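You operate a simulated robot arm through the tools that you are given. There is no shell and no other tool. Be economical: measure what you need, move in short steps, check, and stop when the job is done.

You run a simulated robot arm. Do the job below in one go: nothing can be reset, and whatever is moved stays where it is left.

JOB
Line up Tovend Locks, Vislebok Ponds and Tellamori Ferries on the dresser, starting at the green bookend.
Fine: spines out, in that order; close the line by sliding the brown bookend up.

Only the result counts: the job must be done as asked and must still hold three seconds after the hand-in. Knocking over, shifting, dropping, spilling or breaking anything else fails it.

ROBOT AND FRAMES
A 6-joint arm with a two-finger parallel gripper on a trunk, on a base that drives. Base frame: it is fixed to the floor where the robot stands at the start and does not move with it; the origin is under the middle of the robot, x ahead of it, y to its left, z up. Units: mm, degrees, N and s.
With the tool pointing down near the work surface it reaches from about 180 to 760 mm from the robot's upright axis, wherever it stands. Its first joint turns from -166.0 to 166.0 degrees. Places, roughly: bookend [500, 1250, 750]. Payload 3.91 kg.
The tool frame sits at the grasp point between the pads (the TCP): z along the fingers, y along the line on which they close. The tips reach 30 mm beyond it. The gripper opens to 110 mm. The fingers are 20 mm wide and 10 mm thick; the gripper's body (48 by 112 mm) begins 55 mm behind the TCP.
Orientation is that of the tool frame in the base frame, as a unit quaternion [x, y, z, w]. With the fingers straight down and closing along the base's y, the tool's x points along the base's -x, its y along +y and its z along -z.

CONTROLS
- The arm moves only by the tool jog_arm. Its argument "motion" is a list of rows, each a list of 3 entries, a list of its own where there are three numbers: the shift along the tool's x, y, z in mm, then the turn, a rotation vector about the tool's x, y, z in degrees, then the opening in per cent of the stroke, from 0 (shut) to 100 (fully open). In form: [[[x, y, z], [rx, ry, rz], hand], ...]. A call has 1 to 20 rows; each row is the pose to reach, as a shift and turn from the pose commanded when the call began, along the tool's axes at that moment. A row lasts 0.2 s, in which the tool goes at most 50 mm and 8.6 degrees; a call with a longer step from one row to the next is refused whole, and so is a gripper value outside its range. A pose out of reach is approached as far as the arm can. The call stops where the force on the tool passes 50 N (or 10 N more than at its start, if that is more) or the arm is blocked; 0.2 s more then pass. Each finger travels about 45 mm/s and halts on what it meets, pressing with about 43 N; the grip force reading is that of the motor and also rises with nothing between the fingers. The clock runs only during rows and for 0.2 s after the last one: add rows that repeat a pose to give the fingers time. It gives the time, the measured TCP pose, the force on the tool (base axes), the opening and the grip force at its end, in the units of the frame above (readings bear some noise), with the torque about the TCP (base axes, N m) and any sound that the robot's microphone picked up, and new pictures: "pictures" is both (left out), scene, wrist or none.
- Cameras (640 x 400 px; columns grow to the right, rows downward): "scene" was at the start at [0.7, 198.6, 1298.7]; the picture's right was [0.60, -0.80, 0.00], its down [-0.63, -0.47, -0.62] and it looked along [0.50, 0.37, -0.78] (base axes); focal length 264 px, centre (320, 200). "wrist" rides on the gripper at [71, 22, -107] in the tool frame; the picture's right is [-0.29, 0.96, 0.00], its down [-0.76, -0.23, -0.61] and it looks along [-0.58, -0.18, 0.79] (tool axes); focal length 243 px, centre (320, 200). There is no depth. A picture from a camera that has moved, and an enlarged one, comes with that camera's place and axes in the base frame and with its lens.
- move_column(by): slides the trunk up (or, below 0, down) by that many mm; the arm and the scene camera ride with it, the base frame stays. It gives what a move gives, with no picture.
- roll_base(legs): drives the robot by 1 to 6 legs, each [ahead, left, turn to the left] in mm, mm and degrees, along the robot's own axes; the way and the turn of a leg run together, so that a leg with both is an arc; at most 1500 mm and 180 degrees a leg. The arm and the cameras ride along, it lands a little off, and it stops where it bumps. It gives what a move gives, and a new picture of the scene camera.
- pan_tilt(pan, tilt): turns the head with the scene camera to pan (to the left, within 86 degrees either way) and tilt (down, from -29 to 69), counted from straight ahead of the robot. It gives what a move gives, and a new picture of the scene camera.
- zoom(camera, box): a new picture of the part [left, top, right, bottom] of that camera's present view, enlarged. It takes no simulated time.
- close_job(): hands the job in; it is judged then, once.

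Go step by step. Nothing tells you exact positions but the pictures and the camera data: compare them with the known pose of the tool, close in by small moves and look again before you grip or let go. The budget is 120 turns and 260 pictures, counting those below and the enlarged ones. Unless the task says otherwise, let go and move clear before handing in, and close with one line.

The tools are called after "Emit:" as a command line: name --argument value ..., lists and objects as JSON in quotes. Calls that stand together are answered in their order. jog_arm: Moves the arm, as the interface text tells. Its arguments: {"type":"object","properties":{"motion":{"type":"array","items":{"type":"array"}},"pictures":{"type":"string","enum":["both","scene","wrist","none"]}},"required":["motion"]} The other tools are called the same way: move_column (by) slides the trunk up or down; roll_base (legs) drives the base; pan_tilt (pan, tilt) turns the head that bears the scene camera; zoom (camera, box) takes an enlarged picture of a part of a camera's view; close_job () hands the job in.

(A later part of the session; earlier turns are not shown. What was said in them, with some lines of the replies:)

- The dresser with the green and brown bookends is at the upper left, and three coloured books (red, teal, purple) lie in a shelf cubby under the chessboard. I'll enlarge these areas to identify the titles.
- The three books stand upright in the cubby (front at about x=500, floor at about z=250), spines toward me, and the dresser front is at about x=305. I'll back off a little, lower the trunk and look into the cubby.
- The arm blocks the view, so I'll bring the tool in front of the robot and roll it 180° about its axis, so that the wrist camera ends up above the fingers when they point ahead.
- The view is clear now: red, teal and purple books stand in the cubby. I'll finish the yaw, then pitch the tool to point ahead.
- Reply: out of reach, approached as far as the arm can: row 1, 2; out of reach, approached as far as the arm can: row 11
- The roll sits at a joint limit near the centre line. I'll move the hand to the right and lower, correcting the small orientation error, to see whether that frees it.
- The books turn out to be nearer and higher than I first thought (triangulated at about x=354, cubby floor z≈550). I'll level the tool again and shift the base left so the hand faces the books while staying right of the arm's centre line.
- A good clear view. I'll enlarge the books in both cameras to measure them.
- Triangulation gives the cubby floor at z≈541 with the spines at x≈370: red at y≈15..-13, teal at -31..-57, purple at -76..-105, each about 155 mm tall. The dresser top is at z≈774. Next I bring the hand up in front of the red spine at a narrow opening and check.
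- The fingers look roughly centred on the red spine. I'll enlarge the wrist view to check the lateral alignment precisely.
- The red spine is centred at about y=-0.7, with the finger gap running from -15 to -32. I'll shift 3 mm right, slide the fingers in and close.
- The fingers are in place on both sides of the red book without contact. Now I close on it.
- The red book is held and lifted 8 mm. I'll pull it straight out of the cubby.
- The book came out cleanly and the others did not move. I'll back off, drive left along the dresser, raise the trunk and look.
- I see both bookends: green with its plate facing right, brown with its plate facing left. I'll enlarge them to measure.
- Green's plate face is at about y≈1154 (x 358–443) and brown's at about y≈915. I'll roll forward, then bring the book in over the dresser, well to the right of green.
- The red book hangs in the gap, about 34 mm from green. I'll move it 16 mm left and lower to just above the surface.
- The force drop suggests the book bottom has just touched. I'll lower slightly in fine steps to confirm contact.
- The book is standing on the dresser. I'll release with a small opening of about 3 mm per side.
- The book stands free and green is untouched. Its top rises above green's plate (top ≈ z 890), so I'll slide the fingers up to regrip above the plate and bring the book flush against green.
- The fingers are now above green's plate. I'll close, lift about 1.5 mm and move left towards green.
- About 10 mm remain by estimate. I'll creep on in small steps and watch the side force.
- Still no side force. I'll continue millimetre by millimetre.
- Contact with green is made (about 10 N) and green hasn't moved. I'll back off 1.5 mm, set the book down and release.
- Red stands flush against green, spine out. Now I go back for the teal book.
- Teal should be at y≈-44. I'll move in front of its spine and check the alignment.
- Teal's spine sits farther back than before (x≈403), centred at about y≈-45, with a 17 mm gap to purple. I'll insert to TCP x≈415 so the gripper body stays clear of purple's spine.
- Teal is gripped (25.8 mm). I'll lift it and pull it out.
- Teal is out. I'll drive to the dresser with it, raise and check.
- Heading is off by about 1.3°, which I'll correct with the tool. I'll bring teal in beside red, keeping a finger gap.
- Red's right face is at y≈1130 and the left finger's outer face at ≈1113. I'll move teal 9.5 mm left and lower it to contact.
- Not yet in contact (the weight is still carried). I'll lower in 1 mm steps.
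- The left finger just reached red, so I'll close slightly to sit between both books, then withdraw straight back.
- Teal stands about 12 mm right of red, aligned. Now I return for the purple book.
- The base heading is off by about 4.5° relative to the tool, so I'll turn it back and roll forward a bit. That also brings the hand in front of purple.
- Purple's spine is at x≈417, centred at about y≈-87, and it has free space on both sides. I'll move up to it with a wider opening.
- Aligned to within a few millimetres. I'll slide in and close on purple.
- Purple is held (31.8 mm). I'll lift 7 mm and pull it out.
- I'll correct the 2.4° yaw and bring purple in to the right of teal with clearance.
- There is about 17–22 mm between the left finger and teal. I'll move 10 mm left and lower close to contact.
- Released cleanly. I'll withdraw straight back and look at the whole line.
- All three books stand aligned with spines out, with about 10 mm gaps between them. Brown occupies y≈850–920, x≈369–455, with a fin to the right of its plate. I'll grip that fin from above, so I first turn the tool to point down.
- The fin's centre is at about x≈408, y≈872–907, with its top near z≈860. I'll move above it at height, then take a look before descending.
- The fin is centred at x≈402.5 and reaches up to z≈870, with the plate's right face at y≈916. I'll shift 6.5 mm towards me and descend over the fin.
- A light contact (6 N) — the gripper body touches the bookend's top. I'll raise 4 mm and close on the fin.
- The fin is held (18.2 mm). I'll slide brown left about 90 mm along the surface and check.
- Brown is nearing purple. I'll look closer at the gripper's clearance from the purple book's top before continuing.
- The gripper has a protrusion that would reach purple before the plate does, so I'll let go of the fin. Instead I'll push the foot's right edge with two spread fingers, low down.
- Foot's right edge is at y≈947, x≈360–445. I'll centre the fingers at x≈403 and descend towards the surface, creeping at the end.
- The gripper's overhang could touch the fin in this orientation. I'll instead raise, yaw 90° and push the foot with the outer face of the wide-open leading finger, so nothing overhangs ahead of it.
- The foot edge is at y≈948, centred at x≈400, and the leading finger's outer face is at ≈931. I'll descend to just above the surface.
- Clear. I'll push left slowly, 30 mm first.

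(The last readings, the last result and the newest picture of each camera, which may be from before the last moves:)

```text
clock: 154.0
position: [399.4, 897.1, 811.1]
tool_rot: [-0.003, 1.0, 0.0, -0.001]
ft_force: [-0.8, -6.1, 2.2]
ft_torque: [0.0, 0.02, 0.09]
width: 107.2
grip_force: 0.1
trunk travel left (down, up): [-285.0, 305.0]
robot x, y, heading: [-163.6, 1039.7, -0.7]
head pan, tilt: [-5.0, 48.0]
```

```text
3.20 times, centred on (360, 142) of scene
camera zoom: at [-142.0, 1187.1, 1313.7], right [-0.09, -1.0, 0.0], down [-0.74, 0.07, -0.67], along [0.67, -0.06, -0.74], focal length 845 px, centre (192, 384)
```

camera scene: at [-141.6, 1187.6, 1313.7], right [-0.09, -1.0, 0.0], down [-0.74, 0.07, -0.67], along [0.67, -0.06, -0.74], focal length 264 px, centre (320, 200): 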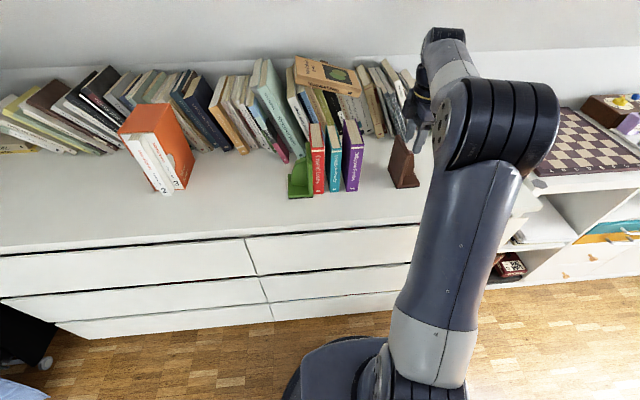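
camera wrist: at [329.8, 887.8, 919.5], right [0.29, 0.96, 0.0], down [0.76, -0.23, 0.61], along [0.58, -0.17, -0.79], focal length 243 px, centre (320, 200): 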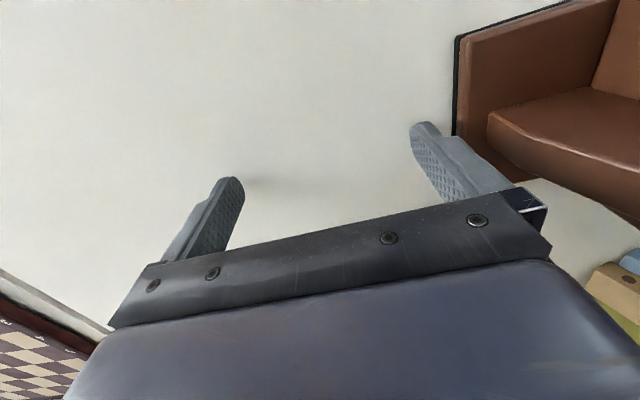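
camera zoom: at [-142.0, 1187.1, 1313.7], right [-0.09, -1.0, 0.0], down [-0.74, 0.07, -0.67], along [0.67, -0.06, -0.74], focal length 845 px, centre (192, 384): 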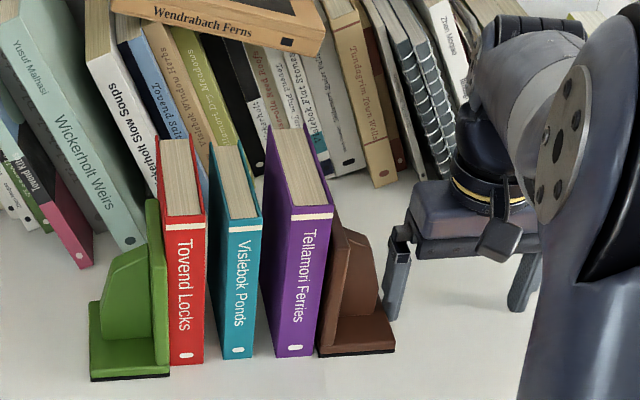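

Brown slides evenly with about 6 N and is now almost at purple. I'll continue in small steps.

Emit:
jog_arm --motion '[[[0, 2, 0], [0, 0, 0], 100], [[0, 4, 0], [0, 0, 0], 100], [[0, 6, 0], [0, 0, 0], 100], [[0, 8, 0], [0, 0, 0], 100], [[0, 10, 0], [0, 0, 0], 100], [[0, 10, 0], [0, 0, 0], 100]]' --pictures "none"

Emit:
zoom --camera "scene" --box '[280, 80, 440, 205]'

```text
clock: 155.4
position: [401.0, 907.7, 813.6]
tool_rot: [-0.002, 1.0, 0.0, 0.0]
ft_force: [-0.2, -6.2, 1.5]
ft_torque: [-0.08, 0.03, 0.02]
width: 107.0
grip_force: 0.0
trunk travel left (down, up): [-285.0, 305.0]
robot x, y, heading: [-161.9, 1042.7, -0.6]
head pan, tilt: [-5.0, 48.0]
```

```text
3.20 times, centred on (360, 142) of scene
camera zoom: at [-141.8, 1187.1, 1313.7], right [-0.09, -1.0, 0.0], down [-0.74, 0.07, -0.67], along [0.67, -0.06, -0.74], focal length 845 px, centre (192, 384)
```

zoom: 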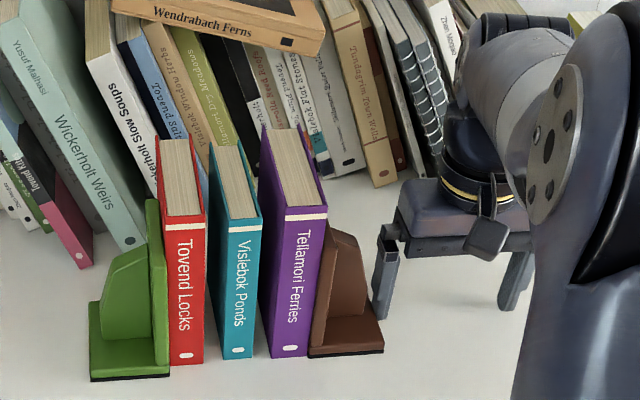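

Purple is now sliding upright with brown. I'll carry on.

Emit:
jog_arm --motion '[[[0, 2, 0], [0, 0, 0], 100], [[0, 4, 0], [0, 0, 0], 100], [[0, 6, 0], [0, 0, 0], 100], [[0, 8, 0], [0, 0, 0], 100], [[0, 10, 0], [0, 0, 0], 100], [[0, 10, 0], [0, 0, 0], 100]]' --pictures "none"

Emit:
zoom --camera "scene" --box '[280, 80, 440, 205]'

```text
clock: 156.8
position: [399.8, 917.8, 812.2]
tool_rot: [-0.003, 1.0, 0.001, -0.001]
ft_force: [1.8, -8.0, 4.1]
ft_torque: [0.09, -0.06, -0.1]
width: 106.1
grip_force: 0.0
trunk travel left (down, up): [-285.0, 305.0]
robot x, y, heading: [-164.7, 1041.5, -0.6]
head pan, tilt: [-5.0, 48.0]
```

```text
3.20 times, centred on (360, 142) of scene
camera zoom: at [-141.9, 1187.0, 1313.7], right [-0.09, -1.0, 0.0], down [-0.74, 0.07, -0.67], along [0.67, -0.06, -0.74], focal length 845 px, centre (192, 384)
```

zoom: 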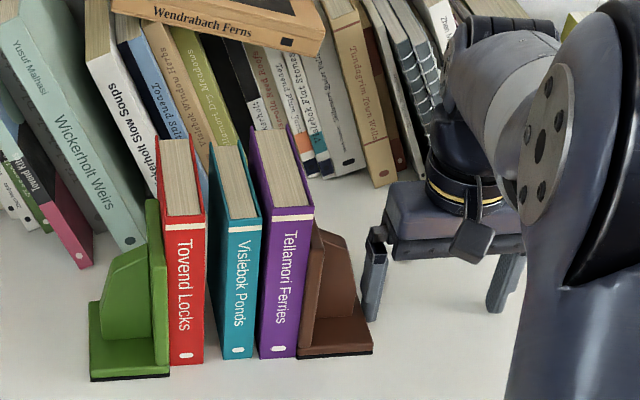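

Emit:
jog_arm --motion '[[[0, 2, 0], [0, 0, 0], 100], [[0, 4, 0], [0, 0, 0], 100], [[0, 6, 0], [0, 0, 0], 100], [[0, 8, 0], [0, 0, 0], 100], [[0, 10, 0], [0, 0, 0], 100], [[0, 10, 0], [0, 0, 0], 100]]' --pictures "none"

Emit:
zoom --camera "scene" --box '[280, 80, 440, 205]'

```text
clock: 158.2
position: [400.2, 928.7, 813.0]
tool_rot: [-0.002, 1.0, 0.0, -0.001]
ft_force: [0.5, -7.2, 0.5]
ft_torque: [-0.14, 0.03, -0.05]
width: 106.3
grip_force: 0.0
trunk travel left (down, up): [-285.0, 305.0]
robot x, y, heading: [-160.1, 1041.9, -0.2]
head pan, tilt: [-5.0, 48.0]
```

```text
3.20 times, centred on (360, 142) of scene
camera zoom: at [-141.7, 1187.0, 1313.7], right [-0.09, -1.0, 0.0], down [-0.74, 0.07, -0.67], along [0.67, -0.06, -0.74], focal length 845 px, centre (192, 384)
```

zoom: 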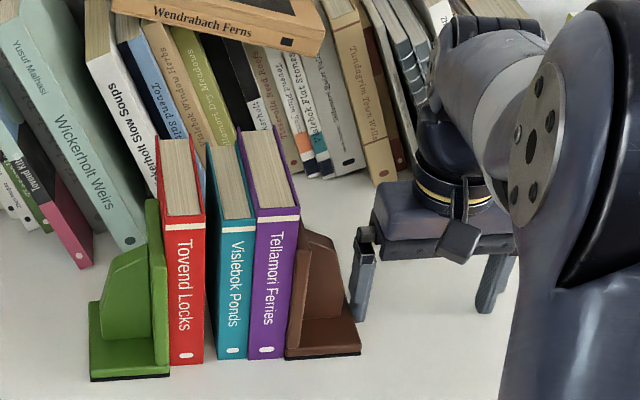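

Teal and purple now move together; about 9 mm remain to red. I'll approach more finely.

Emit:
jog_arm --motion '[[[0, 2, 0], [0, 0, 0], 100], [[0, 4, 0], [0, 0, 0], 100], [[0, 6, 0], [0, 0, 0], 100], [[0, 6, 0], [0, 0, 0], 100]]' --pictures "none"

Emit:
zoom --camera "scene" --box '[290, 100, 400, 200]'

```text
clock: 159.2
position: [399.8, 931.7, 812.7]
tool_rot: [-0.003, 1.0, 0.0, 0.0]
ft_force: [1.0, -8.9, 3.8]
ft_torque: [0.06, -0.07, -0.16]
width: 106.0
grip_force: 0.0
trunk travel left (down, up): [-285.0, 305.0]
robot x, y, heading: [-159.3, 1039.9, -0.5]
head pan, tilt: [-5.0, 48.0]
```

```text
4.00 times, centred on (345, 150) of scene
camera zoom: at [-141.8, 1186.9, 1313.8], right [-0.09, -1.0, 0.0], down [-0.74, 0.07, -0.67], along [0.67, -0.06, -0.74], focal length 1057 px, centre (220, 400)
```

zoom: 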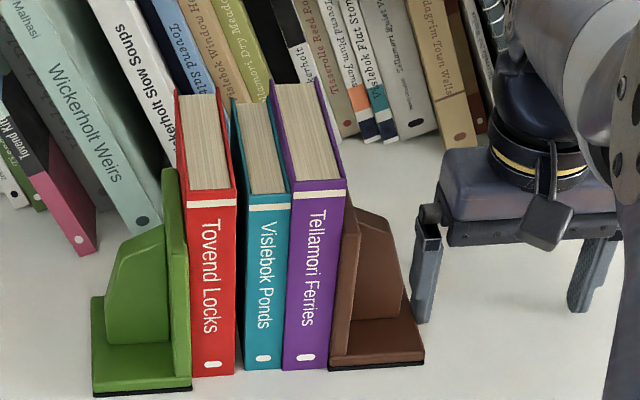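

Emit:
jog_arm --motion '[[[0, 1.5, 0], [0, 0, 0], 100], [[0, 3, 0], [0, 0, 0], 100], [[0, 4.5, 0], [0, 0, 0], 100], [[0, 4.5, 0], [0, 0, 0], 100]]' --pictures "none"

Emit:
zoom --camera "scene" --box '[290, 100, 400, 200]'

```text
clock: 160.2
position: [400.5, 936.2, 813.6]
tool_rot: [-0.003, 1.0, 0.0, 0.0]
ft_force: [-3.1, -7.4, 3.1]
ft_torque: [-0.03, 0.09, 0.13]
width: 106.3
grip_force: 0.0
trunk travel left (down, up): [-285.0, 305.0]
robot x, y, heading: [-160.8, 1041.9, -0.2]
head pan, tilt: [-5.0, 48.0]
```

```text
4.00 times, centred on (345, 150) of scene
camera zoom: at [-142.1, 1187.0, 1313.8], right [-0.09, -1.0, 0.0], down [-0.74, 0.07, -0.67], along [0.67, -0.06, -0.74], focal length 1057 px, centre (220, 400)
```

zoom: 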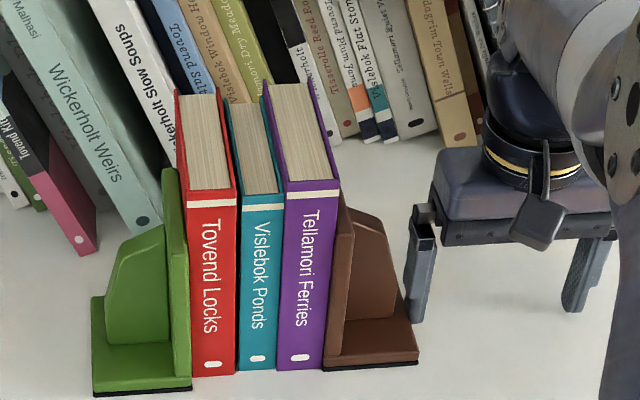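

Only about 2–3 mm remain. I'll go on 1 mm at a time and watch the force.

Emit:
jog_arm --motion '[[[0, 1, 0], [0, 0, 0], 100], [[0, 1, 0], [0, 0, 0], 100]]' --pictures "none"

Emit:
jog_arm --motion '[[[0, 1, 0], [0, 0, 0], 100], [[0, 1, 0], [0, 0, 0], 100]]' --pictures "none"

Emit:
zoom --camera "scene" --box '[290, 100, 400, 200]'

```text
clock: 160.8
position: [398.9, 937.7, 813.3]
tool_rot: [-0.003, 1.0, 0.0, 0.001]
ft_force: [-0.3, -10.6, 9.5]
ft_torque: [0.35, -0.01, 0.01]
width: 104.7
grip_force: 0.0
trunk travel left (down, up): [-285.0, 305.0]
robot x, y, heading: [-164.1, 1040.9, -0.4]
head pan, tilt: [-5.0, 48.0]
```

```text
clock: 161.4
position: [399.9, 938.2, 812.6]
tool_rot: [-0.002, 1.0, 0.0, 0.001]
ft_force: [2.2, -12.9, 13.3]
ft_torque: [0.45, -0.06, -0.08]
width: 103.3
grip_force: 0.0
trunk travel left (down, up): [-285.0, 305.0]
robot x, y, heading: [-162.7, 1042.7, -0.3]
head pan, tilt: [-5.0, 48.0]
```

```text
4.00 times, centred on (345, 150) of scene
camera zoom: at [-142.3, 1186.5, 1313.9], right [-0.09, -1.0, 0.0], down [-0.74, 0.07, -0.67], along [0.67, -0.06, -0.74], focal length 1057 px, centre (220, 400)
```

zoom: 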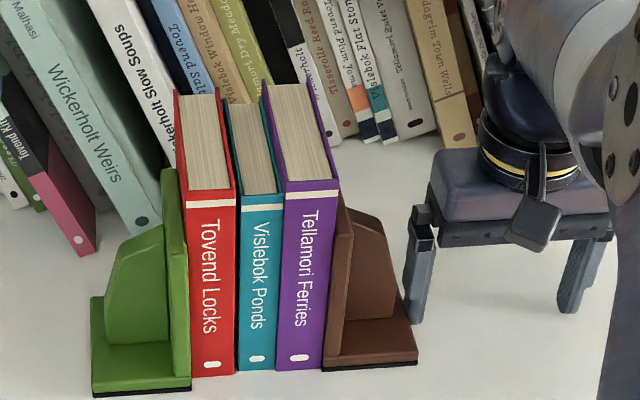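

The force has risen and the finger yields, so the line is closed. I'll back the finger off and inspect.

Emit:
jog_arm --motion '[[[0, -5, 0], [0, 0, 0], 100], [[0, -15, 0], [0, 0, 0], 100], [[0, -25, 0], [0, 0, 0], 100], [[0, -25, -30], [0, 0, 0], 100], [[0, -25, -70], [0, 0, 0], 100], [[0, -25, -110], [0, 0, 0], 100], [[0, -25, -150], [0, 0, 0], 100], [[0, -25, -150], [0, 0, 0], 100]]' --pictures "wrist"

Emit:
zoom --camera "scene" --box '[300, 110, 400, 200]'

Emit:
zoom --camera "scene" --box '[310, 165, 380, 205]'

```text
clock: 163.2
position: [400.9, 912.9, 961.4]
tool_rot: [-0.002, 1.0, 0.001, 0.0]
ft_force: [0.1, -0.2, -0.1]
ft_torque: [0.01, -0.03, -0.01]
width: 110.3
grip_force: 0.0
trunk travel left (down, up): [-285.0, 305.0]
robot x, y, heading: [-160.1, 1037.3, -0.4]
head pan, tilt: [-5.0, 48.0]
camera wrist: at [330.4, 934.2, 1068.4], right [0.29, 0.96, 0.0], down [0.76, -0.23, 0.61], along [0.58, -0.17, -0.79], focal length 243 px, centre (320, 200)
```

wrist: 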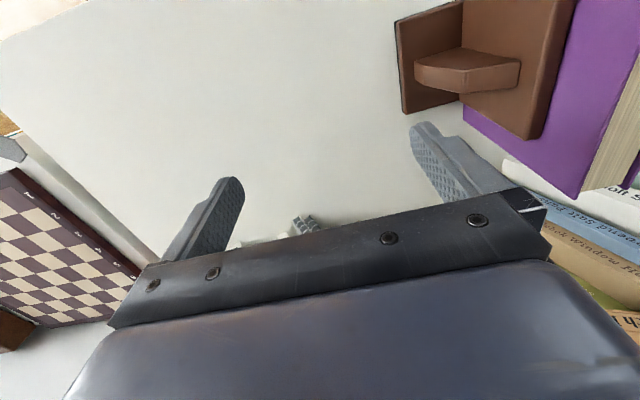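

```text
4.44 times, centred on (350, 155) of scene
camera zoom: at [-141.7, 1187.6, 1313.7], right [-0.09, -1.0, 0.0], down [-0.74, 0.07, -0.67], along [0.67, -0.06, -0.74], focal length 1174 px, centre (187, 400)
```

zoom: 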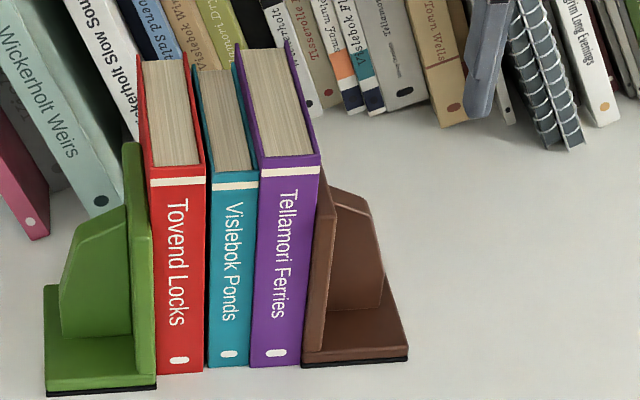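

```text
9.14 times, centred on (345, 185) of scene
camera zoom: at [-141.7, 1187.6, 1313.7], right [-0.09, -1.0, 0.0], down [-0.74, 0.07, -0.67], along [0.67, -0.06, -0.74], focal length 2415 px, centre (91, 337)
```

zoom: 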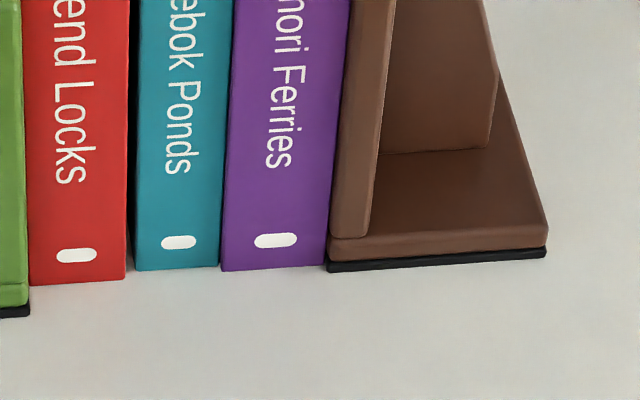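

The line is nearly closed, but I still see about 2–3 mm between red and teal at the spine. I'll look closer at the tops.

Emit:
zoom --camera "scene" --box '[320, 110, 380, 160]'

Emit:
zoom --camera "scene" --box '[320, 145, 380, 195]'

```text
8.00 times, centred on (350, 135) of scene
camera zoom: at [-141.7, 1187.6, 1313.7], right [-0.09, -1.0, 0.0], down [-0.74, 0.07, -0.67], along [0.67, -0.06, -0.74], focal length 2113 px, centre (80, 720)
```

zoom: 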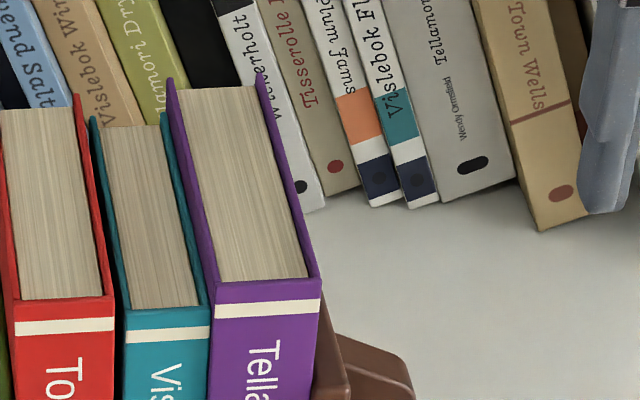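

```text
8.00 times, centred on (350, 170) of scene
camera zoom: at [-141.7, 1187.6, 1313.7], right [-0.09, -1.0, 0.0], down [-0.74, 0.07, -0.67], along [0.67, -0.06, -0.74], focal length 2113 px, centre (80, 440)
```

zoom: 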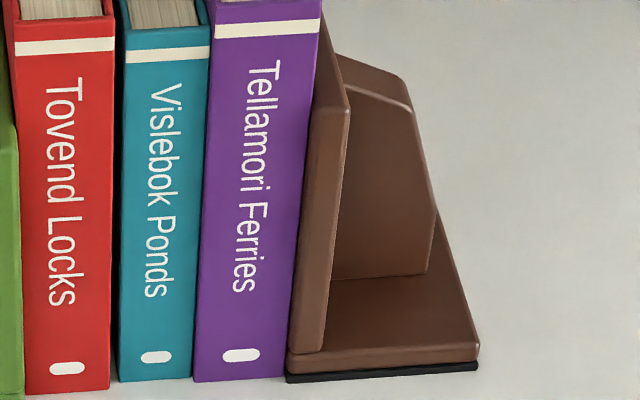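

About 3 mm still shows between red and teal, so I'll push brown once more, gently, and watch green.

Emit:
jog_arm --motion '[[[0, 0, 40], [0, 0, 0], 100], [[0, 0, 80], [0, 0, 0], 100], [[0, 0, 120], [0, 0, 0], 100], [[0, 0, 147.5], [0, 0, 0], 100], [[0, 8, 147.5], [0, 0, 0], 100], [[0, 14, 147.5], [0, 0, 0], 100], [[0, 18, 147.5], [0, 0, 0], 100], [[0, 20, 147.5], [0, 0, 0], 100], [[0, 21.5, 147.5], [0, 0, 0], 100], [[0, 21.5, 147.5], [0, 0, 0], 100]]' --pictures "none"

Emit:
jog_arm --motion '[[[0, 1, 0], [0, 0, 0], 100], [[0, 1, 0], [0, 0, 0], 100]]' --pictures "none"

Emit:
jog_arm --motion '[[[0, 1, 0], [0, 0, 0], 100], [[0, 1, 0], [0, 0, 0], 100]]' --pictures "none"

Emit:
zoom --camera "scene" --box '[310, 165, 380, 205]'

```text
clock: 165.4
position: [400.2, 935.2, 814.7]
tool_rot: [-0.002, 1.0, 0.0, 0.0]
ft_force: [0.5, -1.4, -1.6]
ft_torque: [-0.16, -0.01, 0.01]
width: 108.7
grip_force: 0.1
trunk travel left (down, up): [-285.0, 305.0]
robot x, y, heading: [-159.2, 1040.2, -0.3]
head pan, tilt: [-5.0, 48.0]
```

```text
clock: 166.0
position: [399.8, 937.0, 815.0]
tool_rot: [-0.003, 1.0, -0.001, -0.001]
ft_force: [-1.9, -6.7, -3.4]
ft_torque: [-0.31, 0.04, 0.12]
width: 106.9
grip_force: 0.0
trunk travel left (down, up): [-285.0, 305.0]
robot x, y, heading: [-160.8, 1041.6, -0.5]
head pan, tilt: [-5.0, 48.0]
```

```text
clock: 166.6
position: [400.4, 937.6, 815.2]
tool_rot: [-0.003, 1.0, 0.0, 0.0]
ft_force: [-0.8, -7.0, -0.4]
ft_torque: [-0.12, 0.02, 0.04]
width: 106.6
grip_force: 0.0
trunk travel left (down, up): [-285.0, 305.0]
robot x, y, heading: [-164.5, 1041.4, -0.4]
head pan, tilt: [-5.0, 48.0]
```

```text
9.14 times, centred on (345, 185) of scene
camera zoom: at [-141.7, 1187.0, 1313.8], right [-0.09, -1.0, 0.0], down [-0.74, 0.07, -0.67], along [0.67, -0.06, -0.74], focal length 2415 px, centre (91, 337)
```

zoom: 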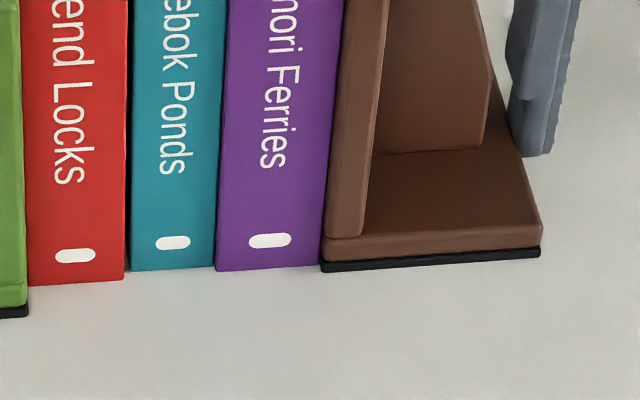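

It is moving again at the normal sliding force, with about 1–1.5 mm left. Two more single-millimetre steps.

Emit:
jog_arm --motion '[[[0, 1, 0], [0, 0, 0], 100], [[0, 1, 0], [0, 0, 0], 100]]' --pictures "none"

Emit:
jog_arm --motion '[[[0, 1, 0], [0, 0, 0], 100], [[0, 1, 0], [0, 0, 0], 100]]' --pictures "none"

Emit:
zoom --camera "scene" --box '[310, 165, 380, 205]'

```text
clock: 167.2
position: [401.4, 937.8, 815.1]
tool_rot: [-0.002, 1.0, 0.001, 0.002]
ft_force: [0.8, -9.3, 6.8]
ft_torque: [0.17, -0.05, -0.03]
width: 105.1
grip_force: 0.1
trunk travel left (down, up): [-285.0, 305.0]
robot x, y, heading: [-159.8, 1041.9, -0.3]
head pan, tilt: [-5.0, 48.0]
```

```text
clock: 167.8
position: [401.1, 940.3, 816.3]
tool_rot: [-0.002, 1.0, 0.001, -0.001]
ft_force: [1.2, -9.9, 3.5]
ft_torque: [-0.02, -0.03, -0.14]
width: 105.3
grip_force: 0.0
trunk travel left (down, up): [-285.0, 305.0]
robot x, y, heading: [-163.8, 1041.2, -0.3]
head pan, tilt: [-5.0, 48.0]
```

```text
9.14 times, centred on (345, 185) of scene
camera zoom: at [-141.8, 1186.9, 1313.7], right [-0.09, -1.0, 0.0], down [-0.74, 0.07, -0.67], along [0.67, -0.06, -0.74], focal length 2415 px, centre (91, 337)
```

zoom: 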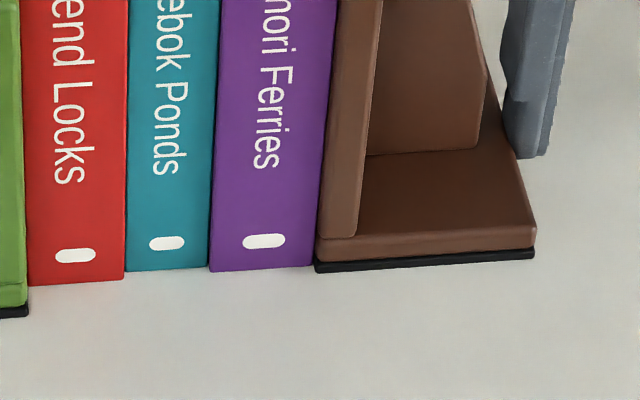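

The line is now tight and green and red haven't shifted. I'll back the finger off, rise and retreat clear.

Emit:
jog_arm --motion '[[[0, -3, 0], [0, 0, 0], 100], [[0, -12, 0], [0, 0, 0], 100], [[0, -25, 0], [0, 0, 0], 100], [[0, -30, -40], [0, 0, 0], 100], [[0, -30, -80], [0, 0, 0], 100], [[0, -30, -120], [0, 0, 0], 100], [[0, -30, -160], [0, 0, 0], 100], [[40, -30, -160], [0, 0, 0], 100], [[80, -30, -160], [0, 0, 0], 100], [[120, -30, -160], [0, 0, 0], 100], [[150, -30, -160], [0, 0, 0], 100], [[150, -30, -160], [0, 0, 0], 100]]' --pictures "scene"

Emit:
zoom --camera "scene" --box '[280, 100, 400, 200]'

Emit:
zoom --camera "scene" --box '[320, 110, 380, 160]'

```text
clock: 170.4
position: [250.9, 907.4, 976.5]
tool_rot: [-0.003, 1.0, 0.0, -0.001]
ft_force: [0.2, 0.9, 0.2]
ft_torque: [-0.02, 0.01, 0.01]
width: 110.0
grip_force: 0.2
trunk travel left (down, up): [-285.0, 305.0]
robot x, y, heading: [-160.2, 1041.0, -0.6]
head pan, tilt: [-5.0, 48.0]
camera scene: at [-141.8, 1187.6, 1313.7], right [-0.09, -1.0, 0.0], down [-0.74, 0.07, -0.67], along [0.67, -0.06, -0.74], focal length 264 px, centre (320, 200)
```

scene: 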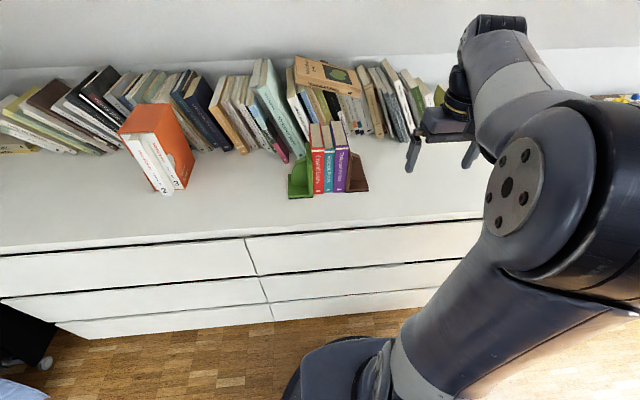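

```text
4.00 times, centred on (340, 150) of scene
camera zoom: at [-141.8, 1187.6, 1313.7], right [-0.09, -1.0, 0.0], down [-0.74, 0.07, -0.67], along [0.67, -0.06, -0.74], focal length 1057 px, centre (240, 400)
```

zoom: 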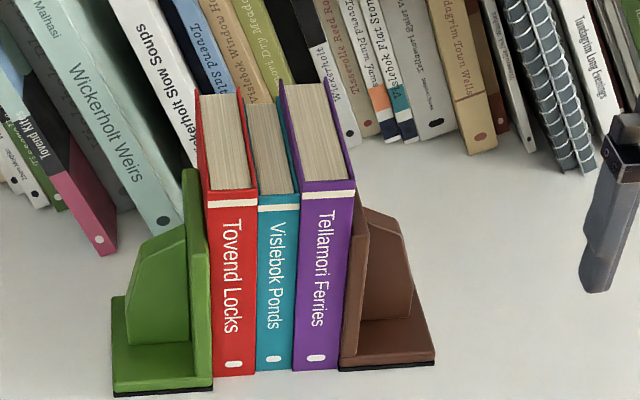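

```text
8.00 times, centred on (350, 135) of scene
camera zoom: at [-141.8, 1187.6, 1313.7], right [-0.09, -1.0, 0.0], down [-0.74, 0.07, -0.67], along [0.67, -0.06, -0.74], focal length 2113 px, centre (80, 720)
```

zoom: 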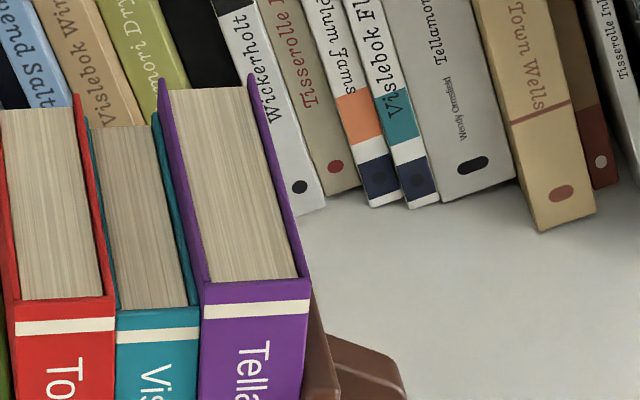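

The line stands tight and upright in the order Tovend Locks, Vislebok Ponds, Tellamori Ferries between the green and brown bookends, spines out, and the hand is clear. I'm handing in.

Emit:
close_job

```text
The job is handed in.
```

Tovend Locks, Vislebok Ponds and Tellamori Ferries now stand on the dresser in that order, spines out. The line starts at the green bookend and is closed by the brown one, and I handed the job in with the arm clear.
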